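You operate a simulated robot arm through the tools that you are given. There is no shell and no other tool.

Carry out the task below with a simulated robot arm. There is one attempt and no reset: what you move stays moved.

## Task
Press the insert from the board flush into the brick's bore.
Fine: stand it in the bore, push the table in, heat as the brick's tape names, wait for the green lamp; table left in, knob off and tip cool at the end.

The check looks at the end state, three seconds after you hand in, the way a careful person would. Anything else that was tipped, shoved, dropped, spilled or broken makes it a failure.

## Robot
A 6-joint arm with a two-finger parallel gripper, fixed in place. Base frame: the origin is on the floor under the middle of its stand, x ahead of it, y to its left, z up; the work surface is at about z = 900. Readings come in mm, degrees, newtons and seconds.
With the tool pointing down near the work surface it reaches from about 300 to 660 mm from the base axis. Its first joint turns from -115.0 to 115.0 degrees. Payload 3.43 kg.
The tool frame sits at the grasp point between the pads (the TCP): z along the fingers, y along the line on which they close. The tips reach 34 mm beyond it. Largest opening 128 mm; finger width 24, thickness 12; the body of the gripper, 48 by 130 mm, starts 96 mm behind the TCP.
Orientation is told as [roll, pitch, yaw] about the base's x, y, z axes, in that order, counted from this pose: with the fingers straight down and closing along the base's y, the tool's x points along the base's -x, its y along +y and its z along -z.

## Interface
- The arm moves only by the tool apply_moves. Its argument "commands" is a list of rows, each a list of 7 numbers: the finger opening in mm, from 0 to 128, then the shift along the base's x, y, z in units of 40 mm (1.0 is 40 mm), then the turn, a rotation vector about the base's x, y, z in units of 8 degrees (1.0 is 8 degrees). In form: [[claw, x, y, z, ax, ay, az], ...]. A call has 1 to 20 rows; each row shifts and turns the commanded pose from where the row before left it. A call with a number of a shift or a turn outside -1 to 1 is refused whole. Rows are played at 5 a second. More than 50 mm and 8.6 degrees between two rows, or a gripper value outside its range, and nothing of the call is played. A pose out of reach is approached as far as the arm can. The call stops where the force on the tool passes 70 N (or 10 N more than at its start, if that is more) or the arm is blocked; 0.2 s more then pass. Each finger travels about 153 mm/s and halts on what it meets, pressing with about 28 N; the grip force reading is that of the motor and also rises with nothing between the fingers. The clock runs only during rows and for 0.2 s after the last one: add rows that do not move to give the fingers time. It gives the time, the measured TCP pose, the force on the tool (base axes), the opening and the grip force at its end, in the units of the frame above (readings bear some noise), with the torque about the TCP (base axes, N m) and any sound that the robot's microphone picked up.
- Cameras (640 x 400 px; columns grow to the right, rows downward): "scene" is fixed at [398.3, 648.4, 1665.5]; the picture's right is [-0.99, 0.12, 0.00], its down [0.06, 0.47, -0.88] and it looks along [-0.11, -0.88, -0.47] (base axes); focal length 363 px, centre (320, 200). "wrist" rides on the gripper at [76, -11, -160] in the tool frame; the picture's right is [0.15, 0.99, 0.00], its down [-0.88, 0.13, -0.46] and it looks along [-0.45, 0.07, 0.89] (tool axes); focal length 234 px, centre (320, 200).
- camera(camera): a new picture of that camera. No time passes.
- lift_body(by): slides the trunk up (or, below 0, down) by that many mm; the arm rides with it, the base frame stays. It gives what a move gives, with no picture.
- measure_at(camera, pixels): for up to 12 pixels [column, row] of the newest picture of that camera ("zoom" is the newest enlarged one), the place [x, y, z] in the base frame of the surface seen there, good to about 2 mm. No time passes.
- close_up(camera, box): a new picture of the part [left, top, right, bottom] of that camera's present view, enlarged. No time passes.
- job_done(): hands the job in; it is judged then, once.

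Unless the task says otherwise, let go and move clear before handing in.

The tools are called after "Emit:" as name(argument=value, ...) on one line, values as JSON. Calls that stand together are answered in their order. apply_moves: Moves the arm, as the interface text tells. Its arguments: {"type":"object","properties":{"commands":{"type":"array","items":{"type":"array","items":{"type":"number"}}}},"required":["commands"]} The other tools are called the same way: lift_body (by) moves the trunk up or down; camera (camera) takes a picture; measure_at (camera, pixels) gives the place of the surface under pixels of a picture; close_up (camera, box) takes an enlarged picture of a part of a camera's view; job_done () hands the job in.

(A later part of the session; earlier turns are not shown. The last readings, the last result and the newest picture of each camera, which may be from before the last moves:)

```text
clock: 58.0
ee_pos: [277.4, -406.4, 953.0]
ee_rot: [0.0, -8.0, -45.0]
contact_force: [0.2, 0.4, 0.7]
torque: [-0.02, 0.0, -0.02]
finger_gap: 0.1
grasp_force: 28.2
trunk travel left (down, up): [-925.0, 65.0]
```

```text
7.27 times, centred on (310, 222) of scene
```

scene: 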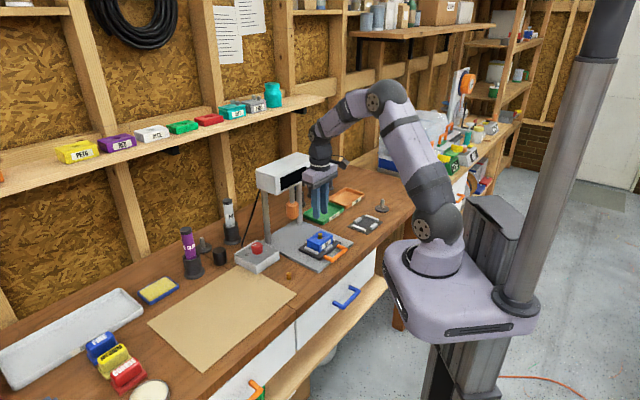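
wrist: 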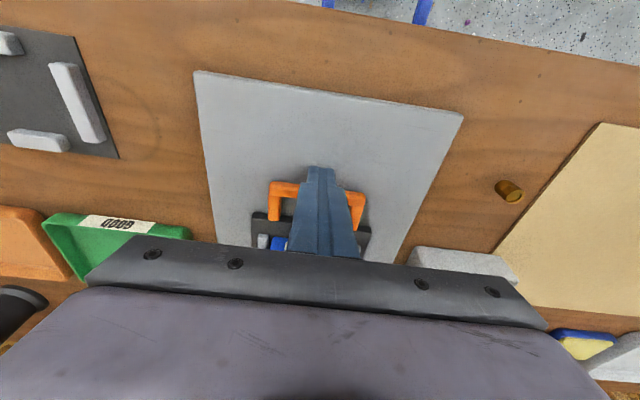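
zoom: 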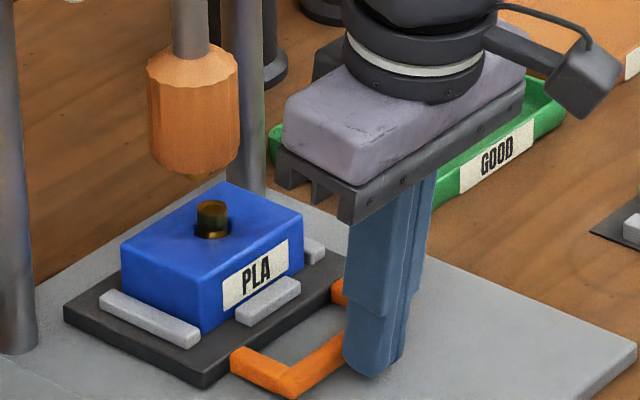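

About 8 mm is left. Pushing in 1 mm steps, watching for the end stop.

Emit:
apply_moves(commands=[[0, 0.018, -0.018, 0, 0, 0, 0], [0, 0.018, -0.018, 0, 0, 0, 0], [0, 0.018, -0.018, 0, 0, 0, 0], [0, 0.018, -0.018, 0, 0, 0, 0], [0, 0.018, -0.018, 0, 0, 0, 0], [0, 0.018, -0.018, 0, 0, 0, 0], [0, 0, 0, 0, 0, 0, 0]])

Emit:
close_up(camera="scene", box=[285, 200, 325, 235])

```text
clock: 59.6
ee_pos: [281.9, -411.2, 951.0]
ee_rot: [0.1, -8.0, -45.0]
contact_force: [-0.4, -0.3, -0.4]
torque: [0.05, 0.01, -0.01]
finger_gap: 0.1
grasp_force: 28.0
trunk travel left (down, up): [-925.0, 65.0]
```

```text
11.43 times, centred on (305, 218) of scene
```

zoom: 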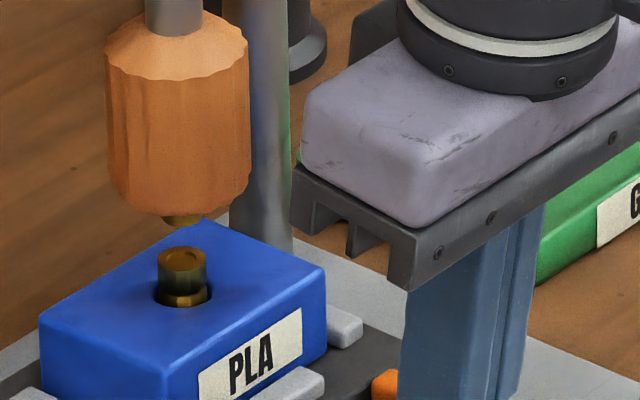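

The insert (182,258) is now almost directly below the tip (183,220), with no end stop felt yet. I'll push in 0.5 mm steps and watch the force.

Emit:
apply_moves(commands=[[0, 0.009, -0.009, 0, 0, 0, 0], [0, 0.009, -0.009, 0, 0, 0, 0], [0, 0, 0, 0, 0, 0, 0]])

Emit:
apply_moves(commands=[[0, 0.009, -0.009, 0, 0, 0, 0], [0, 0.009, -0.009, 0, 0, 0, 0], [0, 0, 0, 0, 0, 0, 0]])

Emit:
close_up(camera="scene", box=[285, 200, 325, 235])

```text
clock: 60.4
ee_pos: [283.4, -411.6, 952.3]
ee_rot: [0.0, -8.0, -45.0]
contact_force: [-0.3, 0.2, 0.3]
torque: [-0.03, 0.03, -0.01]
finger_gap: 0.2
grasp_force: 28.0
trunk travel left (down, up): [-925.0, 65.0]
```

```text
clock: 61.2
ee_pos: [283.2, -410.8, 952.2]
ee_rot: [0.0, -8.0, -45.0]
contact_force: [0.6, -1.4, -0.2]
torque: [0.02, 0.02, 0.0]
finger_gap: 0.1
grasp_force: 27.8
trunk travel left (down, up): [-925.0, 65.0]
```

```text
11.43 times, centred on (305, 218) of scene
```

zoom: 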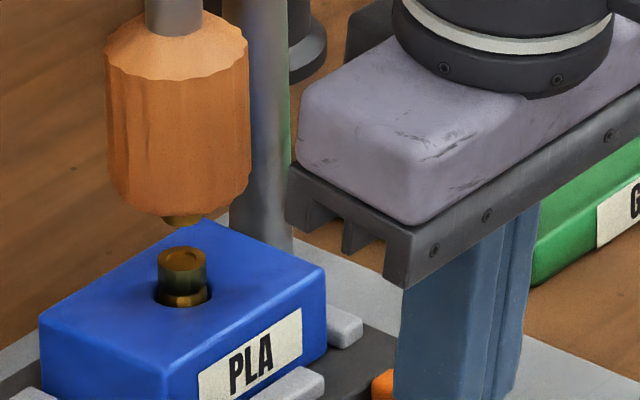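

The brick stayed put while the gripper advanced 2 mm with no force, so the table may have snapped home, or the fingers may not be touching. Looking at the handle and fingers.

Emit:
close_up(camera="scene", box=[295, 225, 345, 260])

Emit:
close_up(camera="wrist", box=[250, 140, 390, 260])

```text
11.43 times, centred on (320, 242) of scene
```

zoom: 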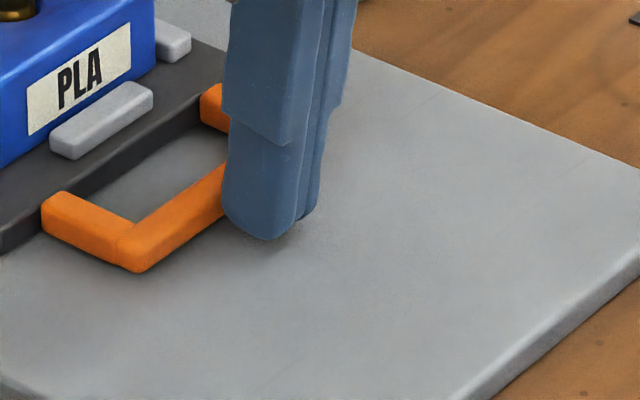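

```text
3.33 times, centred on (320, 200) of wrist
```

zoom: 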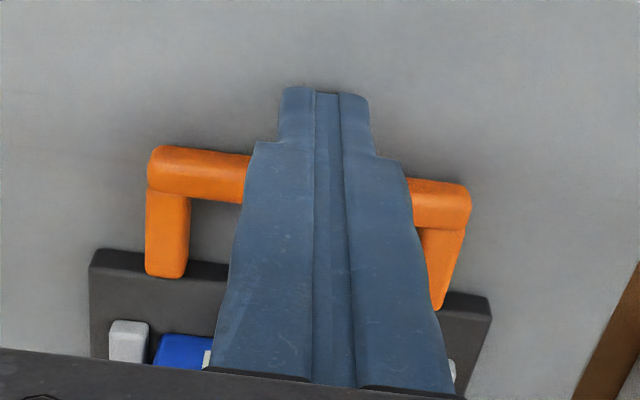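

The fingers are still behind the crossbar with perhaps a small gap. I'll keep advancing in 1 mm steps until I feel a firm stop.

Emit:
apply_moves(commands=[[0, 0.018, -0.018, 0, 0, 0, 0], [0, 0.018, -0.018, 0, 0, 0, 0], [0, 0, 0, 0, 0, 0, 0]])

Emit:
apply_moves(commands=[[0, 0.018, -0.018, 0, 0, 0, 0], [0, 0.018, -0.018, 0, 0, 0, 0], [0, 0, 0, 0, 0, 0, 0]])

Emit:
close_up(camera="scene", box=[285, 200, 325, 235])

Emit:
close_up(camera="scene", box=[295, 225, 345, 260])

```text
clock: 62.0
ee_pos: [284.4, -413.2, 952.8]
ee_rot: [0.0, -8.0, -45.0]
contact_force: [-2.4, 1.7, -0.6]
torque: [0.08, 0.02, 0.0]
finger_gap: 0.0
grasp_force: 28.5
trunk travel left (down, up): [-925.0, 65.0]
```

```text
clock: 62.8
ee_pos: [285.0, -412.5, 953.2]
ee_rot: [0.0, -7.8, -45.0]
contact_force: [-9.5, 5.7, -0.2]
torque: [0.11, 0.36, -0.07]
finger_gap: 0.0
grasp_force: 27.5
trunk travel left (down, up): [-925.0, 65.0]
```

```text
11.43 times, centred on (305, 218) of scene
```

zoom: 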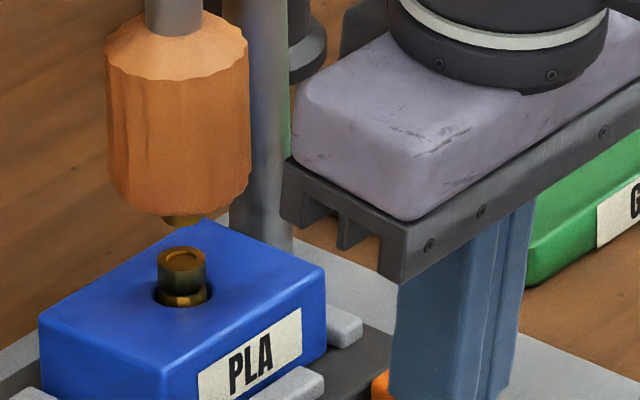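

```text
11.43 times, centred on (320, 242) of scene
```

zoom: 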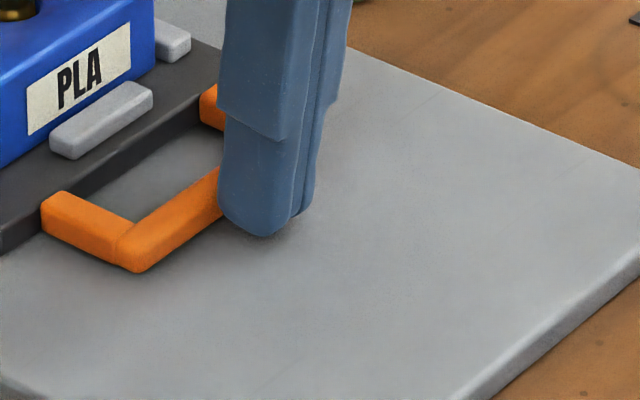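

Force has risen to about 11 N with the table unmoved, so it's at its stop. One slightly firmer nudge to confirm.

Emit:
apply_moves(commands=[[0, 0.015, -0.015, 0, 0, 0, 0], [0, 0.015, -0.015, 0, 0, 0, 0], [0, 0, 0, 0, 0, 0, 0]])

Emit:
close_up(camera="scene", box=[285, 200, 325, 235])

```text
clock: 63.6
ee_pos: [285.5, -412.2, 952.4]
ee_rot: [0.1, -7.8, -45.0]
contact_force: [-16.5, 7.7, -3.5]
torque: [0.2, 0.7, -0.08]
finger_gap: 0.1
grasp_force: 28.2
trunk travel left (down, up): [-925.0, 65.0]
```

```text
11.43 times, centred on (305, 218) of scene
```

zoom: 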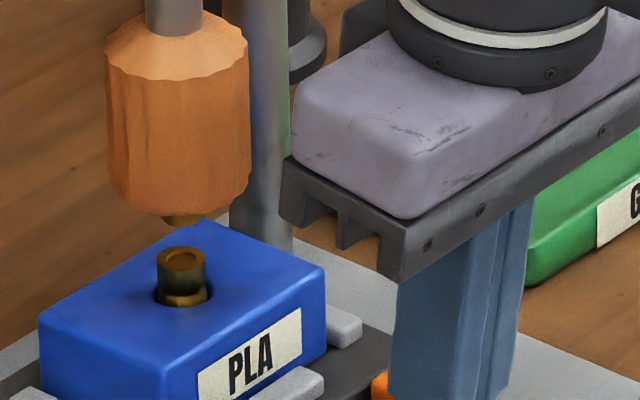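

The table holds firm at ~18 N, so it's fully in and the insert is upright beneath the tip. I'll back off from the handle, rise, straighten, and move along the front of the head toward the knob.

Emit:
apply_moves(commands=[[0, -0.05, 0.05, 0, 0, 0, 0], [0, -0.13, 0.13, 0, 0, 0, 0], [0, -0.18, 0.18, 0, 0, 0, 0], [0, -0.18, 0.18, 0, 0, 0, 0], [0, 0, 0, 0.3, 0, 0, 0], [0, 0, 0, 0.6, 0, 0, 0], [0, 0, 0, 0.6, 0, 0, 0], [0, 0, 0, 0.6, 0.35, 0.35, 0], [0, 0, 0, 0.6, 0.357, 0.357, 0], [0, 0, 0, 0.6, 0, 0, 0], [0, 0, 0, 0, 0, 0, 0]])

Emit:
close_up(camera="scene", box=[260, 150, 360, 270])

```text
clock: 66.0
ee_pos: [265.7, -394.3, 1085.0]
ee_rot: [0.1, 0.0, -45.0]
contact_force: [0.2, 1.1, 0.4]
torque: [0.01, 0.03, 0.01]
finger_gap: 0.2
grasp_force: 28.0
trunk travel left (down, up): [-925.0, 65.0]
```

```text
3.33 times, centred on (310, 210) of scene
```

zoom: 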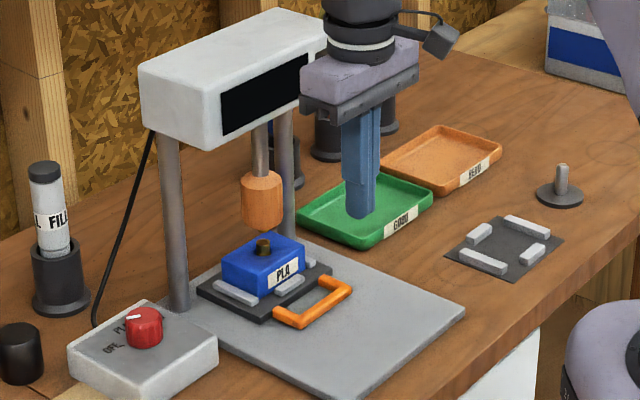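

The table is in with the insert under the tip. I'll move sideways along the bench front, then in over the knob at a safe height with fingers opened to 60 mm.

Emit:
apply_moves(commands=[[0, 0.3, 0.3, 0, 0, 0, 0], [0, 0.45, 0.45, 0, 0, 0, 0], [0, 0.45, 0.45, 0, 0, 0, 0], [0, 0.45, 0.45, 0, 0, 0, 0], [0, 0.45, 0.45, 0, 0, 0, 0], [30, 0.45, 0.45, 0, 0, 0, 0], [60, 0.45, 0.45, 0, 0, 0, 0], [60, 0.15, 0.15, 0, 0, 0, 0], [60, 0.3, -0.3, 0, 0, 0, 0], [60, 0.45, -0.45, 0, 0, 0, 0], [60, 0.45, -0.45, 0, 0, 0, 0], [60, 0.45, -0.45, 0, 0, 0, 0], [60, 0.45, -0.45, 0, 0, 0, 0], [60, 0.2, -0.2, 0, 0, 0, 0], [60, 0, 0, 0, 0, 0, 0]])

Emit:
camera(camera="wrist")

Emit:
camera(camera="scene")

Emit:
close_up(camera="wrist", box=[285, 120, 355, 190])

```text
clock: 69.2
ee_pos: [483.8, -360.8, 1084.8]
ee_rot: [0.0, 0.0, -45.1]
contact_force: [0.9, -0.8, 0.5]
torque: [-0.03, -0.02, -0.03]
finger_gap: 60.2
grasp_force: 0.0
trunk travel left (down, up): [-925.0, 65.0]
```

```text
taken
```

wrist: 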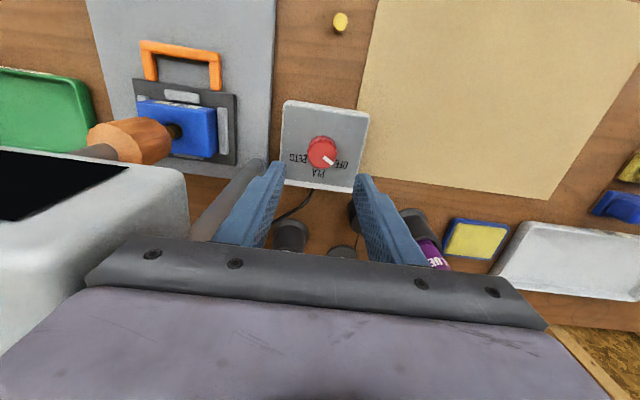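

```text
taken
```

scene: 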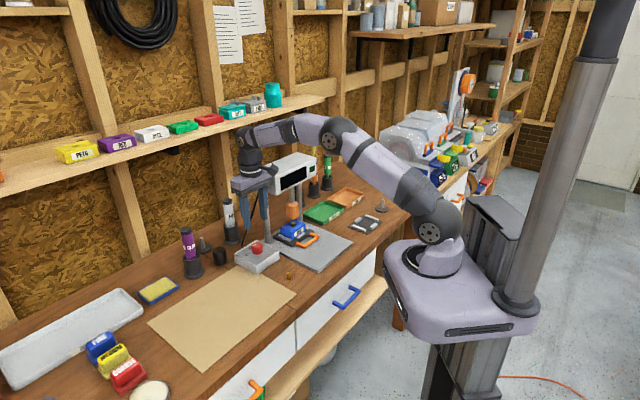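

```text
5.71 times, centred on (320, 155) of wrist
```

zoom: 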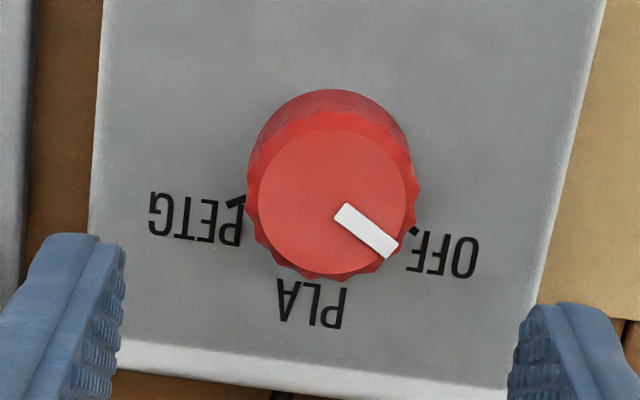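

Knob axis at wrist (322.3,155.9) vs TCP projection (319.6,151.4). Labels: OFF on the right, PLA in the middle (about -45° in base), PETG on the left; the pointer is at about +10° (OFF). I'll shift ~(5,-1) mm, lower partway and recheck; also measuring the shelf for clearance.

Emit:
measure_at(camera="scene", pixels=[[200, 138], [240, 128], [290, 110], [250, 118], [245, 140], [262, 165], [236, 186], [272, 186]])

Emit:
apply_moves(commands=[[60, 0.125, -0.025, 0, 0, 0, 0], [60, 0, 0, -0.4, 0, 0, 0], [60, 0, 0, -0.5, 0, 0, 0], [60, 0, 0, -0.4, 0, 0, 0], [60, 0, 0, 0, 0, 0, 0], [60, 0, 0, 0, 0, 0, 0]])

Emit:
close_up(camera="wrist", box=[280, 120, 360, 200])

Emit:
close_up(camera="scene", box=[220, 180, 300, 280])

```text
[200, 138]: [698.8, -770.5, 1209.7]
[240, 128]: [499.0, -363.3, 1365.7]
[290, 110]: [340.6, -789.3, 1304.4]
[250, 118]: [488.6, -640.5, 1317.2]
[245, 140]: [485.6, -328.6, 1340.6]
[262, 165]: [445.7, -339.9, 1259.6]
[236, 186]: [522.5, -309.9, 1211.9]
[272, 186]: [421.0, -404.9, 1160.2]
```

```text
clock: 70.6
ee_pos: [489.6, -360.7, 1031.7]
ee_rot: [0.0, 0.1, -45.0]
contact_force: [0.5, -0.2, 0.1]
torque: [0.01, -0.02, -0.01]
finger_gap: 59.9
grasp_force: 0.0
trunk travel left (down, up): [-925.0, 65.0]
```

```text
5.00 times, centred on (320, 160) of wrist
```

zoom: 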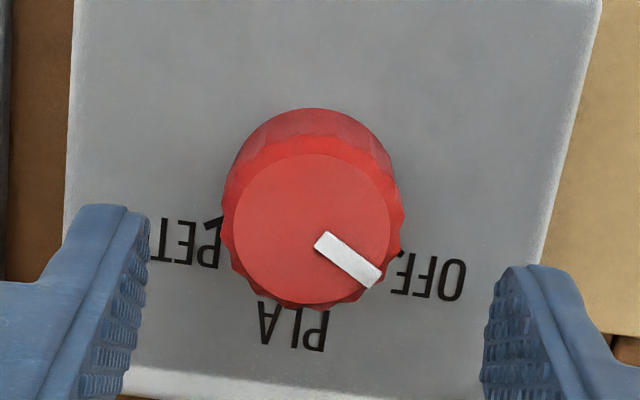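

```text
4.00 times, centred on (260, 230) of scene
```

zoom: 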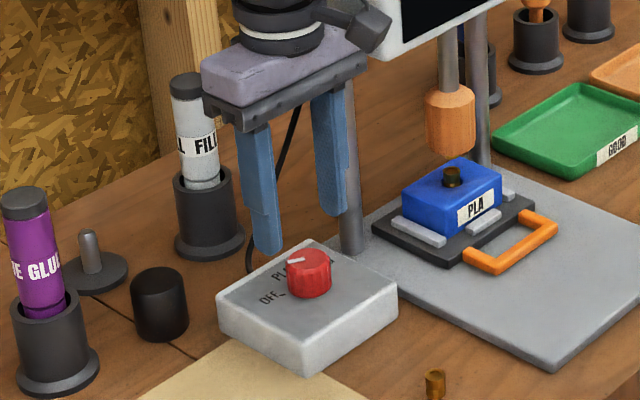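

Knob top centre is at wrist (318.3,166.0) vs TCP projection (319.5,165.8), so I'm within ~1.2 mm. I'll check the bottle and cap heights near the gripper's sweep before lowering onto the knob.

Emit:
camera(camera="scene")

Emit:
measure_at(camera="scene", pixels=[[227, 201], [229, 205], [231, 240], [221, 255], [186, 230], [204, 240], [268, 225], [275, 195], [258, 243], [257, 250]])

```text
taken
```

scene: 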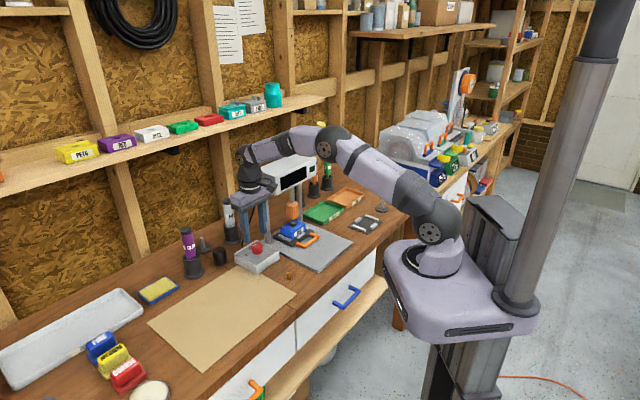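

```text
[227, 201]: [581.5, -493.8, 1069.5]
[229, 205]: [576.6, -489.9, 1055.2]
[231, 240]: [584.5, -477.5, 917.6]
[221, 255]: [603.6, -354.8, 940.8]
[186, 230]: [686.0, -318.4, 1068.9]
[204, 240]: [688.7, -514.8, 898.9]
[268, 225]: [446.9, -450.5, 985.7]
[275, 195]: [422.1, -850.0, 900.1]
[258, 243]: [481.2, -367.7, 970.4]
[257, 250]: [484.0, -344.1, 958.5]
```

Everything nearby is well clear (bottle ~158 mm away). Lowering over the knob with a small centring correction, fingers at 60 mm.

Emit:
apply_moves(commands=[[60, -0.017, -0.025, -0.3, 0, 0, 0], [60, 0, 0, -0.4, 0, 0, 0], [50, 0, 0, -0.3, 0, 0, 0], [50, 0, 0, -0.2, 0, 0, 0], [50, 0, 0, 0, 0, 0, 0], [50, 0, 0, 0, 0, 0, 0]])

Emit:
close_up(camera="wrist", box=[270, 130, 370, 210])

Emit:
close_up(camera="scene", box=[225, 215, 295, 275])

```text
clock: 72.0
ee_pos: [488.3, -361.7, 986.1]
ee_rot: [0.0, 0.0, -45.0]
contact_force: [-1.0, 0.3, 0.2]
torque: [0.02, 0.03, -0.02]
finger_gap: 49.9
grasp_force: 0.1
trunk travel left (down, up): [-925.0, 65.0]
```

```text
5.00 times, centred on (320, 170) of wrist
```

zoom: 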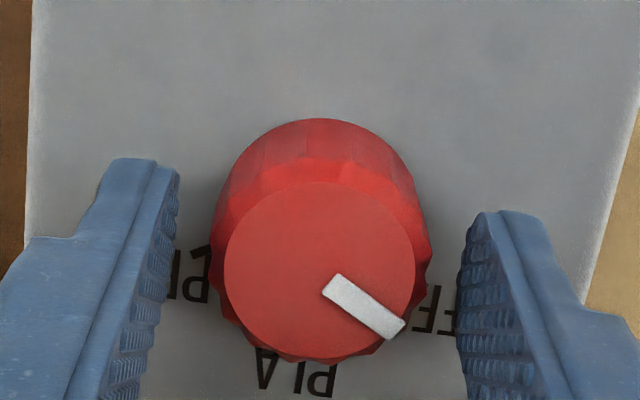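

```text
6.67 times, centred on (260, 245) of scene
```

zoom: 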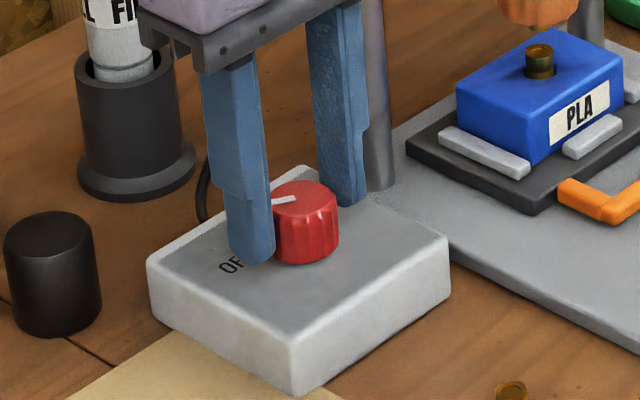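

The fingers straddle the knob, with its centre within ~1 mm of the axis. Closing gently on it.

Emit:
apply_moves(commands=[[44, 0.003, 0.003, 0, 0, 0, 0], [38, 0, 0, 0, 0, 0, 0], [35, 0, 0, 0, 0, 0, 0], [33, 0, 0, 0, 0, 0, 0], [31, 0, 0, 0, 0, 0, 0], [29, 0, 0, 0, 0, 0, 0], [26, 0, 0, 0, 0, 0, 0], [22, 0, 0, 0, 0, 0, 0], [18, 0, 0, 0, 0, 0, 0], [18, 0, 0, 0, 0, 0, 0]])

Emit:
close_up(camera="wrist", box=[270, 130, 370, 210])

```text
clock: 74.2
ee_pos: [489.8, -361.0, 984.4]
ee_rot: [-0.1, 0.0, -45.0]
contact_force: [0.6, 0.2, -0.1]
torque: [-0.05, -0.07, 0.01]
finger_gap: 35.6
grasp_force: 44.7
trunk travel left (down, up): [-925.0, 65.0]
```

```text
5.00 times, centred on (320, 170) of wrist
```

zoom: 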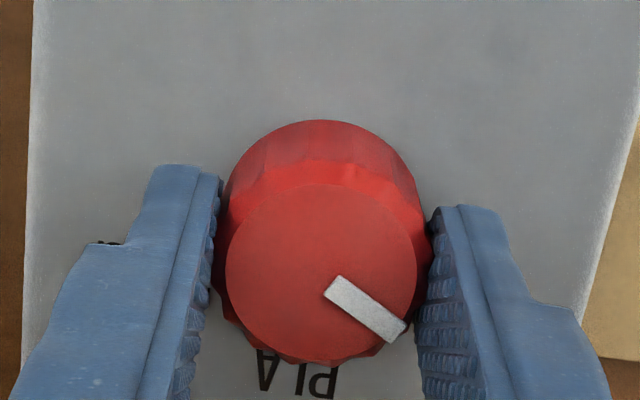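

The knob is gripped (35.6 mm). I'll turn it clockwise (about -z) ~40° first and check that it follows.

Emit:
apply_moves(commands=[[18, 0, 0, 0, 0, 0, -0.5], [18, 0, 0, 0, 0, 0, -0.7], [18, 0, 0, 0, 0, 0, -0.7], [18, 0, 0, 0, 0, 0, -0.7], [18, 0, 0, 0, 0, 0, -0.7], [18, 0, 0, 0, 0, 0, -0.7], [18, 0, 0, 0, 0, 0, -0.7], [18, 0, 0, 0, 0, 0, -0.3], [18, 0, 0, 0, 0, 0, 0]])

Emit:
close_up(camera="wrist", box=[270, 130, 370, 210])

Emit:
close_up(camera="scene", box=[225, 150, 325, 270])

```text
clock: 76.2
ee_pos: [488.5, -361.1, 985.1]
ee_rot: [0.1, 0.0, -85.1]
contact_force: [-5.0, -3.1, 1.2]
torque: [0.27, -0.01, 0.01]
finger_gap: 35.5
grasp_force: 45.3
trunk travel left (down, up): [-925.0, 65.0]
```

```text
5.00 times, centred on (320, 170) of wrist
```

zoom: 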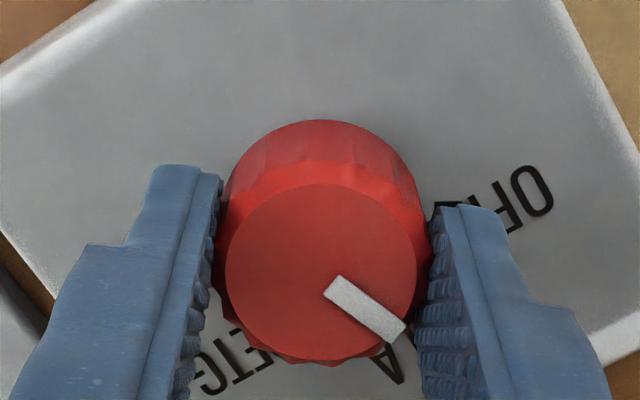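

```text
3.33 times, centred on (275, 210) of scene
```

zoom: 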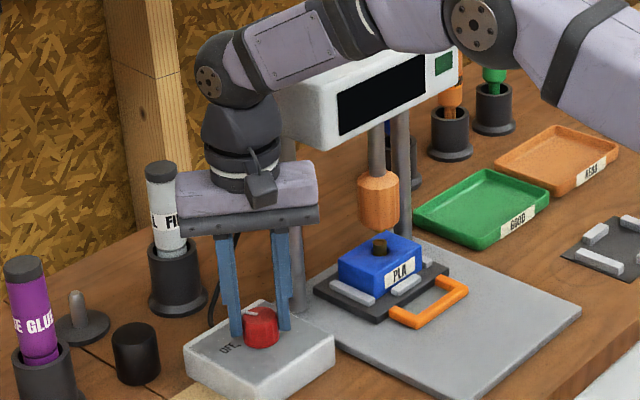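

The knob turns with the gripper and the pointer is approaching PLA; the display is still dark. Turning another ~14°.

Emit:
apply_moves(commands=[[18, 0, 0, 0, 0, 0, -0.6], [18, 0, 0, 0, 0, 0, -0.7], [18, 0, 0, 0, 0, 0, -0.45], [18, 0, 0, 0, 0, 0, 0]])

Emit:
close_up(camera="wrist", box=[270, 130, 370, 210])

Emit:
close_up(camera="scene", box=[225, 150, 325, 270])

Emit:
close_up(camera="scene", box=[235, 225, 285, 270])

```text
clock: 77.2
ee_pos: [488.1, -363.5, 985.6]
ee_rot: [0.0, 0.0, -99.0]
contact_force: [-7.9, -1.3, -2.3]
torque: [-0.74, 0.24, -0.02]
finger_gap: 35.7
grasp_force: 45.1
trunk travel left (down, up): [-925.0, 65.0]
```

```text
5.00 times, centred on (320, 170) of wrist
```

zoom: 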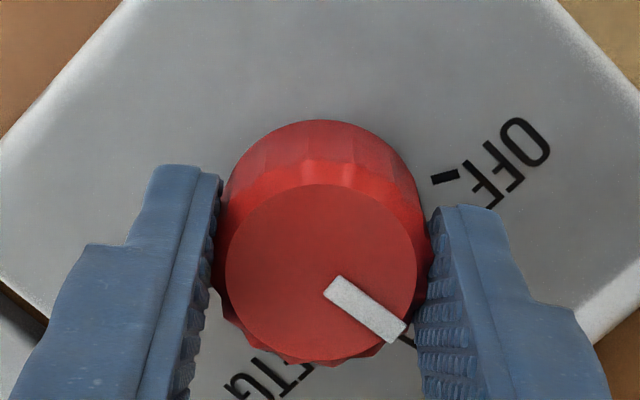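

```text
3.33 times, centred on (275, 210) of scene
```

zoom: 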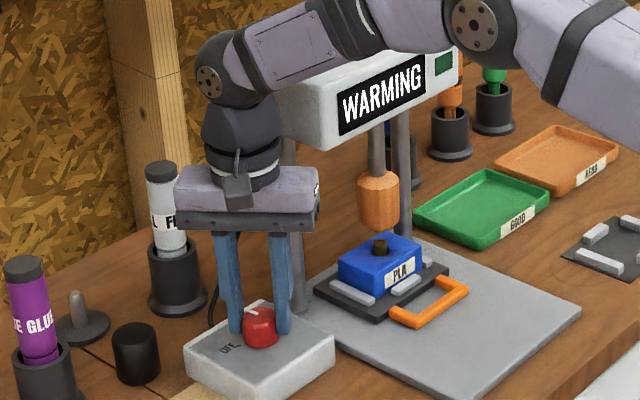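

```text
8.89 times, centred on (260, 248) of scene
```

zoom: 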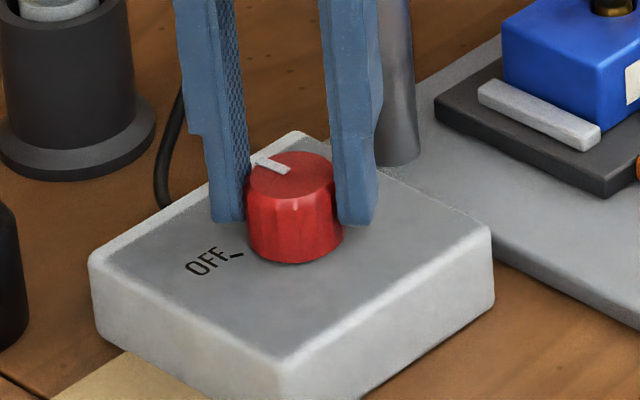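

The display reads "WARMING", so the PLA heat setting is on. I'll keep hold of the knob and wait, checking the lamp regularly.

Emit:
apply_moves(commands=[[18, 0, 0, 0, 0, 0, 0], [18, 0, 0, 0, 0, 0, 0], [18, 0, 0, 0, 0, 0, 0], [18, 0, 0, 0, 0, 0, 0], [18, 0, 0, 0, 0, 0, 0], [18, 0, 0, 0, 0, 0, 0], [18, 0, 0, 0, 0, 0, 0], [18, 0, 0, 0, 0, 0, 0], [18, 0, 0, 0, 0, 0, 0], [18, 0, 0, 0, 0, 0, 0]])

Emit:
close_up(camera="scene", box=[240, 150, 330, 260])

```text
clock: 79.4
ee_pos: [487.7, -361.9, 984.6]
ee_rot: [0.1, 0.1, -99.0]
contact_force: [-10.7, -2.0, -4.0]
torque: [-0.05, 0.25, -0.01]
finger_gap: 35.5
grasp_force: 44.8
trunk travel left (down, up): [-925.0, 65.0]
```

```text
3.64 times, centred on (285, 205) of scene
```

zoom: 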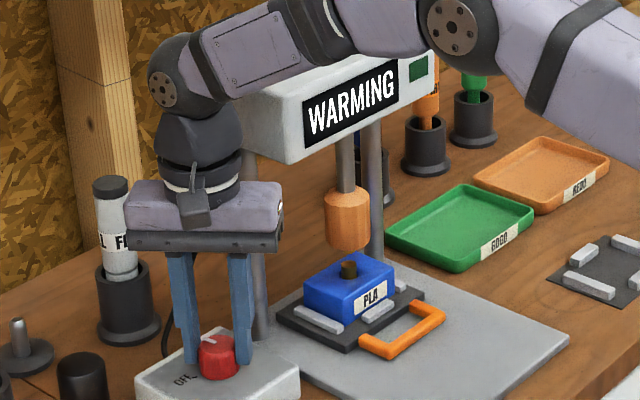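

Still "WARMING". The tool shows about -10 N in x from a small off-axis grip, so I'll relieve it with a 0.8 mm shift while waiting.

Emit:
apply_moves(commands=[[18, -0.01, 0, 0, 0, 0, 0], [18, -0.01, -0.002, 0, 0, 0, 0], [18, 0, 0, 0, 0, 0, 0], [18, 0, 0, 0, 0, 0, 0], [18, 0, 0, 0, 0, 0, 0], [18, 0, 0, 0, 0, 0, 0], [18, 0, 0, 0, 0, 0, 0], [18, 0, 0, 0, 0, 0, 0], [18, 0, 0, 0, 0, 0, 0], [18, 0, 0, 0, 0, 0, 0], [18, 0, 0, 0, 0, 0, 0], [18, 0, 0, 0, 0, 0, 0], [18, 0, 0, 0, 0, 0, 0], [18, 0, 0, 0, 0, 0, 0], [18, 0, 0, 0, 0, 0, 0], [18, 0, 0, 0, 0, 0, 0]])

Emit:
close_up(camera="scene", box=[240, 150, 330, 260])

```text
clock: 82.8
ee_pos: [487.5, -361.1, 986.0]
ee_rot: [0.0, -0.1, -99.0]
contact_force: [2.1, 0.3, 4.0]
torque: [0.05, -0.04, -0.02]
finger_gap: 35.4
grasp_force: 44.8
trunk travel left (down, up): [-925.0, 65.0]
```

```text
3.64 times, centred on (285, 205) of scene
```

zoom: 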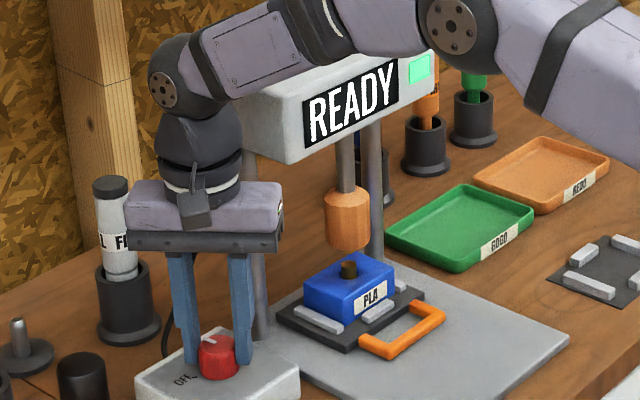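

The display now reads "READY" and the green lamp is lit, but the insert is still proud. I'll wait a second to see if the quill comes down by itself and look closely.

Emit:
apply_moves(commands=[[18, 0, 0, 0, 0, 0, 0], [18, 0, 0, 0, 0, 0, 0], [18, 0, 0, 0, 0, 0, 0], [18, 0, 0, 0, 0, 0, 0]])

Emit:
close_up(camera="scene", box=[265, 150, 335, 245])

```text
clock: 83.8
ee_pos: [487.8, -361.6, 985.6]
ee_rot: [0.0, -0.2, -99.1]
contact_force: [2.8, 0.4, 4.6]
torque: [-0.19, -0.01, -0.03]
finger_gap: 35.0
grasp_force: 44.9
trunk travel left (down, up): [-925.0, 65.0]
```

```text
4.21 times, centred on (300, 198) of scene
```

zoom: 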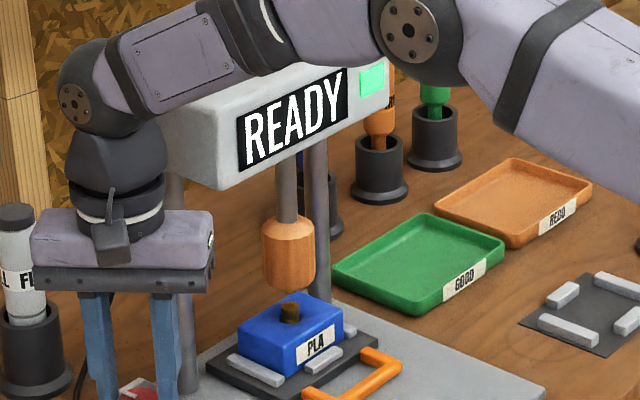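

The quill doesn't descend on its own: the wooden grip on the rod must be pulled down by hand now that the tip is hot. I'll release the knob (leaving it at PLA), rise, and check the knob stays put.

Emit:
apply_moves(commands=[[37, 0, 0, 0, 0, 0, 0], [40, 0, 0, 0, 0, 0, 0], [46, 0, 0, 0, 0, 0, 0], [54, 0, 0, 0, 0, 0, 0], [54, 0, 0, 0.3, 0, 0, 0], [54, 0, 0, 0.6, 0, 0, 0], [54, 0, 0, 0.6, 0, 0, 0], [54, 0, 0, 0.6, 0, 0, 0], [54, 0, 0, 0.4, 0, 0, 0], [54, 0, 0, 0, 0, 0, 0]])

Emit:
close_up(camera="scene", box=[225, 150, 325, 270])

Emit:
close_up(camera="wrist", box=[280, 120, 360, 190])

```text
clock: 86.0
ee_pos: [488.3, -362.2, 1083.5]
ee_rot: [0.1, 0.0, -98.9]
contact_force: [-0.7, 0.0, -0.5]
torque: [-0.02, 0.03, -0.06]
finger_gap: 54.1
grasp_force: 0.1
trunk travel left (down, up): [-925.0, 65.0]
```

```text
3.33 times, centred on (275, 210) of scene
```

zoom: 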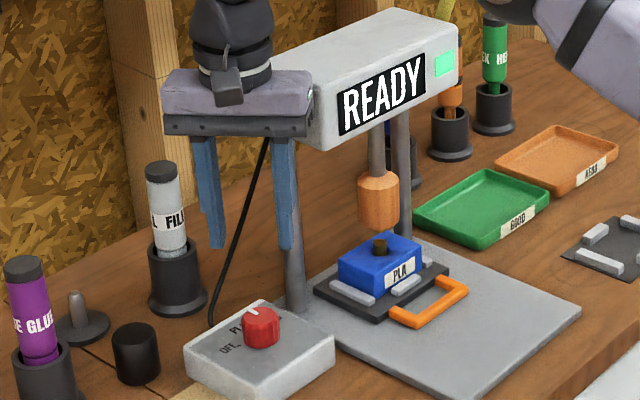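

```text
5.71 times, centred on (320, 155) of wrist
```

zoom: 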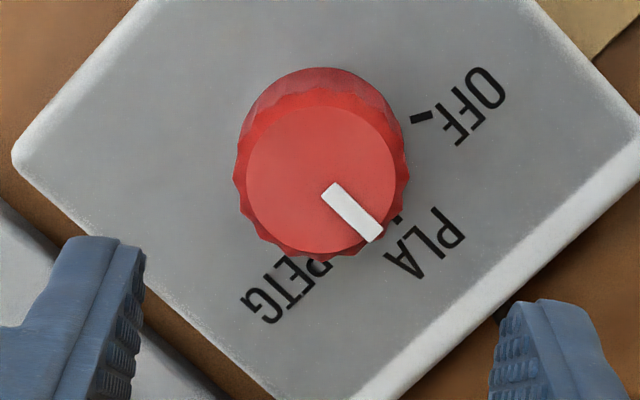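

READY is still lit and the knob pointer stays at PLA. Now I'll back away from the head, restore yaw to -45°, and move along to in front of the wooden grip.

Emit:
apply_moves(commands=[[70, -0.46, 0.46, 0, 0, 0, 0.6], [80, -0.46, 0.46, 0, 0, 0, 0.95], [80, -0.46, 0.46, 0, 0, 0, 0.95], [80, -0.46, 0.46, 0, 0, 0, 0.95], [80, -0.46, 0.46, 0, 0, 0, 0.95], [80, 0, 0, 0, 0, 0, 0.95], [80, 0, 0, 0, 0, 0, 0.95], [80, 0, 0, 0, 0, 0, 0.45], [80, -0.45, -0.45, 0, 0, 0, 0], [80, -0.46, -0.46, 0, 0, 0, 0], [80, -0.46, -0.46, 0, 0, 0, 0], [80, -0.46, -0.46, 0, 0, 0, 0], [80, -0.46, -0.46, 0, 0, 0, 0], [80, -0.46, -0.46, 0, 0, 0, 0], [80, -0.45, -0.45, 0, 0, 0, 0], [80, 0, 0, 0, 0, 0, 0]])

Emit:
close_up(camera="scene", box=[225, 140, 345, 270])

Emit:
close_up(camera="scene", box=[270, 180, 330, 240])

```text
clock: 89.4
ee_pos: [265.6, -401.6, 1086.6]
ee_rot: [0.1, 0.1, -45.0]
contact_force: [-0.5, 0.3, -0.4]
torque: [0.01, 0.0, 0.01]
finger_gap: 80.2
grasp_force: 0.0
trunk travel left (down, up): [-925.0, 65.0]
```

```text
3.08 times, centred on (285, 205) of scene
```

zoom: 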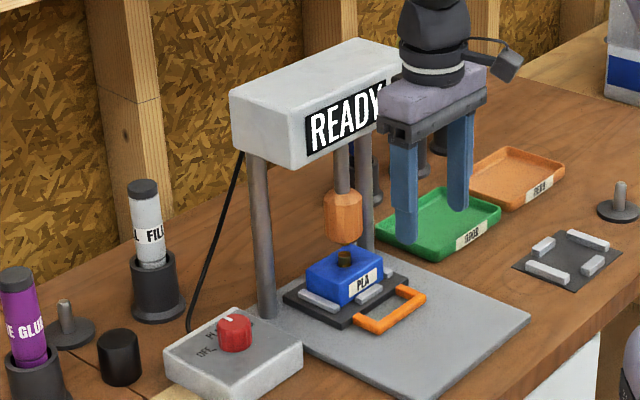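

```text
6.67 times, centred on (300, 210) of scene
```

zoom: 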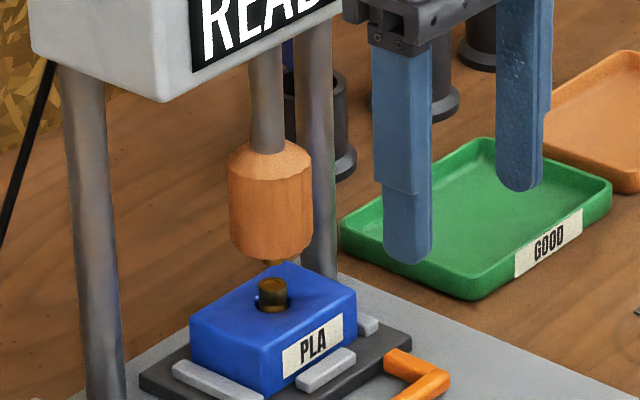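

I'm in front of the press with READY still lit. I'll measure the wooden grip's extents for gripping.

Emit:
measure_at(camera="zoom", pixels=[[270, 145], [270, 178], [270, 250], [270, 262], [232, 200], [308, 200], [270, 200], [268, 120], [272, 282], [272, 272], [250, 70], [284, 70]])

```text
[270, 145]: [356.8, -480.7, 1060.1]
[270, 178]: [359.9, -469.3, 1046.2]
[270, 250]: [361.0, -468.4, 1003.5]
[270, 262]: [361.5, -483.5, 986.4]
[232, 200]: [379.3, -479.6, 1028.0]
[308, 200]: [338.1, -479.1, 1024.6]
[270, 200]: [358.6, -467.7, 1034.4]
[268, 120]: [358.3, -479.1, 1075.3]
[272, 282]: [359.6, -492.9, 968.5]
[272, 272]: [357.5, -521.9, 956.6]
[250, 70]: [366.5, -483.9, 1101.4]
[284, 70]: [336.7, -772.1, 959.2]
```

The grip's straight part spans z≈1000–1046 with its axis at about (359,-488.5) in scene readings (u≈602, v≈-90 in arm frame). I'll tilt the gripper ~55° so the fingers point forward under the head, then look.

Emit:
apply_moves(commands=[[80, 0, 0, 0, -0.5, -0.5, 0], [80, 0, 0, -0.1, -0.7, -0.7, 0], [80, 0, 0, -0.2, -0.7, -0.7, 0], [80, 0, 0, -0.2, -0.7, -0.7, 0], [80, 0.01, 0.01, -0.2, -0.7, -0.7, 0], [80, 0.01, 0.01, -0.2, -0.7, -0.7, 0], [80, 0.01, 0.01, -0.2, -0.7, -0.7, 0], [80, 0, 0, -0.1, -0.3, -0.3, 0], [80, 0, 0, 0, 0, 0, 0], [80, 0, 0, 0, 0, 0, 0]])

Emit:
camera(camera="wrist")

Emit:
close_up(camera="scene", box=[250, 140, 370, 270])

```text
clock: 91.6
ee_pos: [279.7, -387.8, 1043.4]
ee_rot: [3.5, -47.7, -45.1]
contact_force: [0.6, -0.1, -0.3]
torque: [0.03, -0.01, -0.01]
finger_gap: 79.9
grasp_force: 0.0
out of reach, approached as far as the arm can: row 5, 6
trunk travel left (down, up): [-925.0, 65.0]
```

```text
taken
```

wrist: 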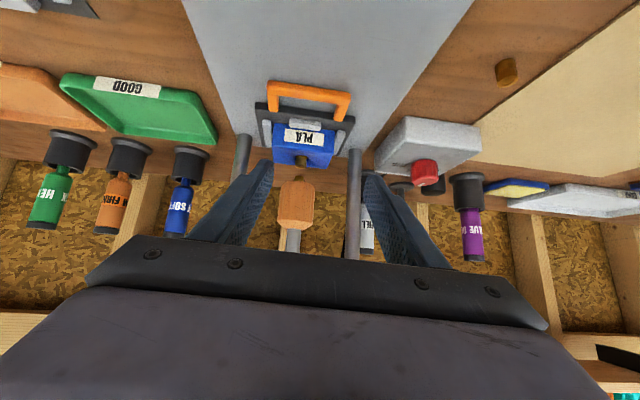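

```text
3.08 times, centred on (310, 205) of scene
```

zoom: 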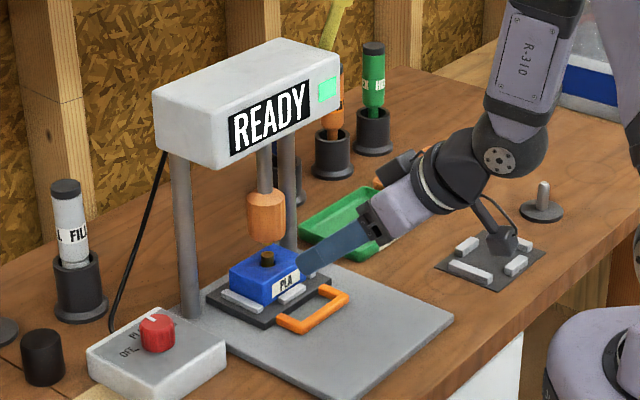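

The arm couldn't reach the full tilt this close in (reported rows 5–6; tilt is 47.7°). The fingers are still ~80 mm short of the grip, so I'll advance 30 mm where the tilt should become reachable.

Emit:
apply_moves(commands=[[80, 0.15, -0.15, 0, 0, 0, 0], [80, 0.15, -0.15, 0, 0, 0, 0], [80, 0.15, -0.15, 0, 0, 0, 0], [80, 0.1, -0.1, 0, 0, 0, 0], [80, 0, 0, 0, 0, 0, 0], [80, 0, 0, 0, 0, 0, 0]])

Emit:
camera(camera="wrist")

Emit:
close_up(camera="scene", box=[250, 140, 370, 270])

```text
clock: 93.0
ee_pos: [300.7, -410.6, 1043.5]
ee_rot: [3.5, -47.7, -45.2]
contact_force: [0.0, 0.3, -1.0]
torque: [-0.02, -0.02, 0.03]
finger_gap: 80.1
grasp_force: 0.1
trunk travel left (down, up): [-925.0, 65.0]
```

```text
taken
```

wrist: 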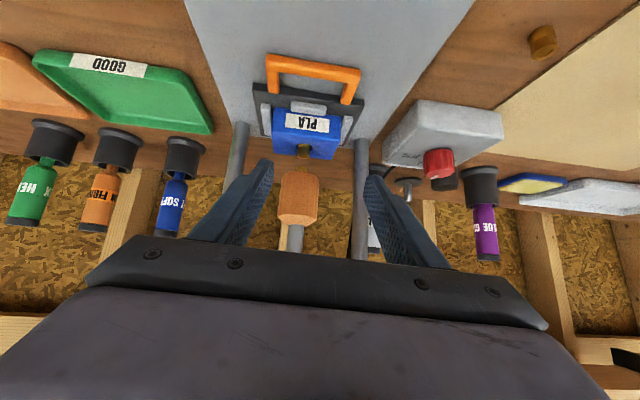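

```text
3.08 times, centred on (310, 205) of scene
```

zoom: 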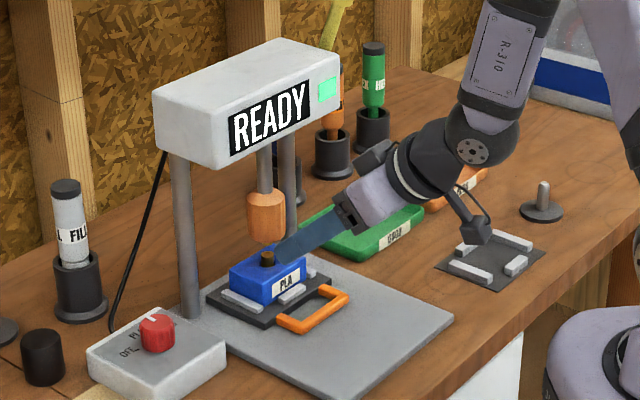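

The orientation stayed at 47.7° tilt with a 3.5° roll, and the TCP is ~14 mm off in v (grip at col 298 vs 320). I'll correct the roll and sideways offset before approaching.

Emit:
apply_moves(commands=[[80, -0.12, -0.12, -0.1, -0.104, 0.104, -0.162], [80, -0.12, -0.12, -0.1, -0.104, 0.104, -0.162], [80, 0, 0, -0.05, 0, 0, 0], [80, 0, 0, 0, 0, 0, 0], [80, 0, 0, 0, 0, 0, 0]])

Emit:
camera(camera="wrist")

Emit:
close_up(camera="wrist", box=[250, 90, 390, 260])

```text
clock: 94.2
ee_pos: [291.2, -418.7, 1032.9]
ee_rot: [0.0, -47.7, -45.1]
contact_force: [-0.8, 0.1, 0.5]
torque: [0.0, 0.01, -0.02]
finger_gap: 79.9
grasp_force: 0.1
trunk travel left (down, up): [-925.0, 65.0]
```

```text
taken
```

wrist: 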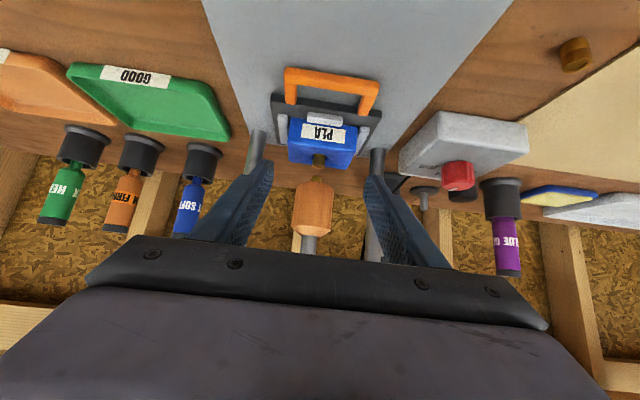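

```text
2.35 times, centred on (320, 175) of wrist
```

zoom: 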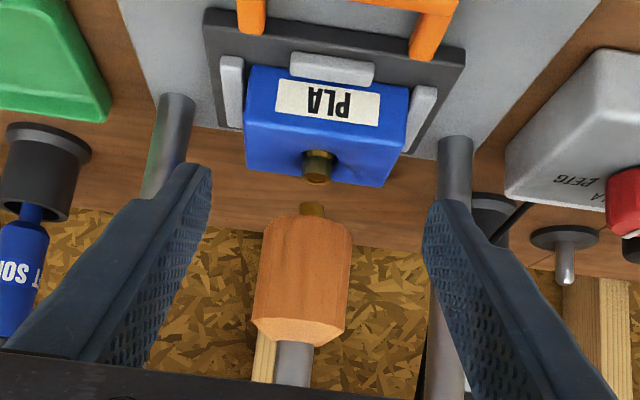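

Now the grip is nearly centred (column 313 vs predicted 311) and upright between the open fingers. I'll shift 1.8 mm and advance ~75 mm toward it, then check.

Emit:
apply_moves(commands=[[80, 0.045, 0.045, 0, 0, 0, 0], [80, 0.15, -0.15, 0, 0, 0, 0], [80, 0.2, -0.2, 0, 0, 0, 0], [80, 0.2, -0.2, 0, 0, 0, 0], [80, 0.2, -0.2, 0, 0, 0, 0], [80, 0.2, -0.2, 0, 0, 0, 0], [80, 0.2, -0.2, 0, 0, 0, 0], [80, 0.15, -0.15, 0, 0, 0, 0], [80, 0, 0, 0, 0, 0, 0], [80, 0, 0, 0, 0, 0, 0]])

Emit:
close_up(camera="wrist", box=[230, 70, 410, 260])

Emit:
close_up(camera="scene", box=[250, 140, 370, 270])

```text
clock: 96.4
ee_pos: [344.8, -469.8, 1034.0]
ee_rot: [0.0, -47.7, -45.1]
contact_force: [0.0, -0.6, -0.2]
torque: [0.03, 0.02, 0.01]
finger_gap: 80.1
grasp_force: 0.1
trunk travel left (down, up): [-925.0, 65.0]
```

```text
2.11 times, centred on (320, 165) of wrist
```

zoom: 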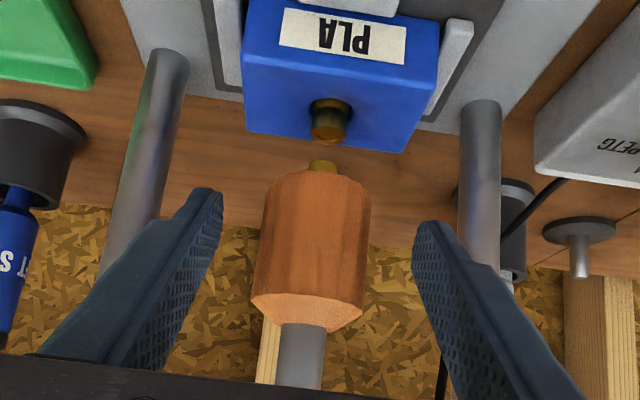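

```text
3.08 times, centred on (310, 205) of scene
```

zoom: 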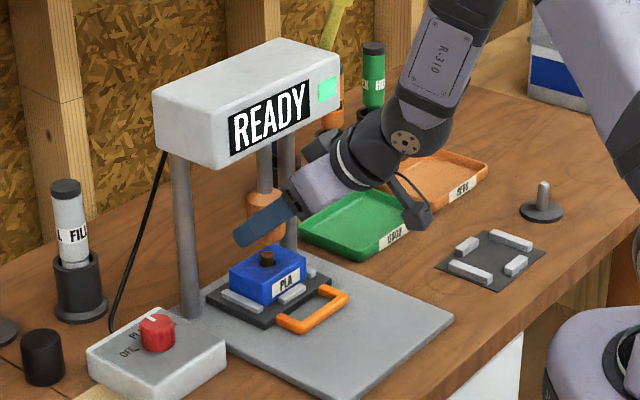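

The grip sits centred between the fingers (col 316.6 vs 316.3 predicted) with ~27 mm to go. Advancing onto it and lowering 4 mm, then closing slowly.

Emit:
apply_moves(commands=[[80, 0.15, -0.15, -0.05, 0, 0, 0], [80, 0.17, -0.17, -0.05, 0, 0, 0], [80, 0.15, -0.15, 0, 0, 0, 0], [70, 0, 0, 0, 0, 0, 0], [60, 0, 0, 0, 0, 0, 0], [60, 0, 0, 0, 0, 0, 0]])

Emit:
close_up(camera="wrist", box=[250, 90, 390, 240])

Emit:
close_up(camera="scene", box=[260, 170, 330, 250])

```text
clock: 97.8
ee_pos: [365.2, -488.2, 1030.9]
ee_rot: [0.0, -47.7, -45.2]
contact_force: [0.7, 0.3, 0.8]
torque: [-0.01, 0.0, 0.02]
finger_gap: 59.9
grasp_force: 0.1
trunk travel left (down, up): [-925.0, 65.0]
```

```text
2.67 times, centred on (320, 165) of wrist
```

zoom: 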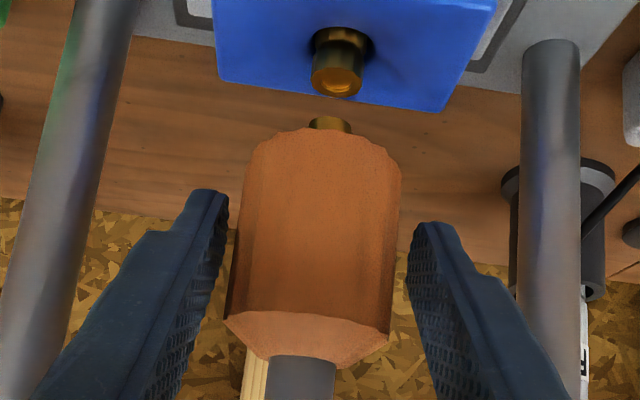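

```text
5.00 times, centred on (295, 210) of scene
```

zoom: 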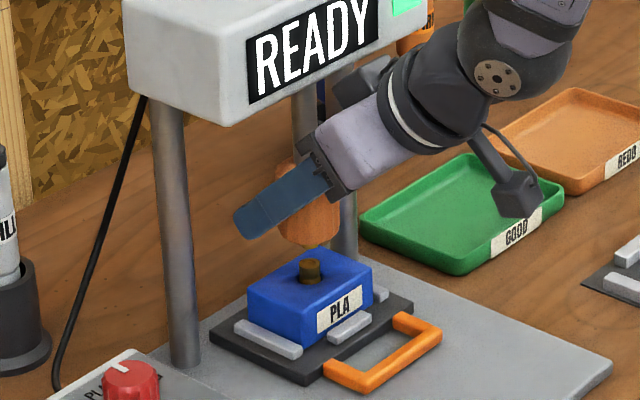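

The fingers straddle the wooden grip. Closing gently until it's held.

Emit:
apply_moves(commands=[[55, 0, 0, 0, 0, 0, 0], [51, 0, 0, 0, 0, 0, 0], [48, 0, 0, 0, 0, 0, 0], [46, 0, 0, 0, 0, 0, 0], [44, 0, 0, 0, 0, 0, 0], [42, 0, 0, 0, 0, 0, 0], [40, 0, 0, 0, 0, 0, 0], [36, 0, 0, 0, 0, 0, 0], [30, 0, 0, 0, 0, 0, 0], [20, 0, 0, 0, 0, 0, 0], [20, 0, 0, 0, 0, 0, 0]])

Emit:
close_up(camera="wrist", box=[250, 90, 390, 240])

Emit:
close_up(camera="scene", box=[260, 170, 330, 250])

```text
clock: 100.2
ee_pos: [363.9, -489.8, 1030.3]
ee_rot: [0.1, -47.7, -45.1]
contact_force: [-9.8, -9.4, 0.0]
torque: [-0.34, 0.87, -0.32]
finger_gap: 43.7
grasp_force: 44.7
trunk travel left (down, up): [-925.0, 65.0]
```

```text
2.67 times, centred on (320, 165) of wrist
```

zoom: 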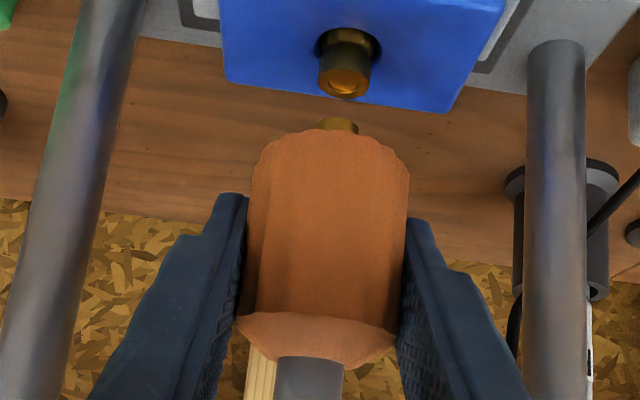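

```text
5.00 times, centred on (295, 210) of scene
```

zoom: 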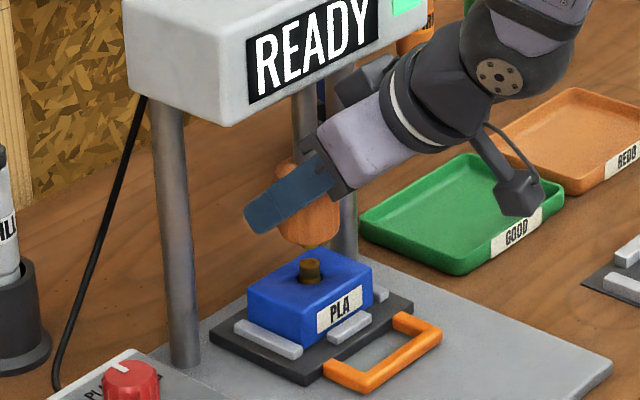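

The wooden grip is held at 43.7 mm. There's a ~13 N sideways force along -v, so I'll relieve it with a 1.1 mm shift.

Emit:
apply_moves(commands=[[20, -0.01, -0.01, 0, 0, 0, 0], [20, -0.01, -0.01, 0, 0, 0, 0], [20, 0, 0, 0, 0, 0, 0]])

```text
clock: 101.0
ee_pos: [363.3, -491.1, 1029.5]
ee_rot: [0.1, -47.8, -45.2]
contact_force: [-7.9, -10.0, 2.4]
torque: [-0.01, 1.1, -0.33]
finger_gap: 43.7
grasp_force: 45.0
trunk travel left (down, up): [-925.0, 65.0]
```

Emit:
apply_moves(commands=[[20, -0.015, -0.015, 0, 0, 0, 0], [20, -0.015, -0.015, 0, 0, 0, 0], [20, 0, 0, 0, 0, 0, 0]])

```text
clock: 101.8
ee_pos: [364.0, -490.6, 1030.8]
ee_rot: [0.1, -47.7, -45.1]
contact_force: [2.4, -2.7, -3.0]
torque: [-0.32, -0.51, 0.0]
finger_gap: 43.8
grasp_force: 45.1
trunk travel left (down, up): [-925.0, 65.0]
```

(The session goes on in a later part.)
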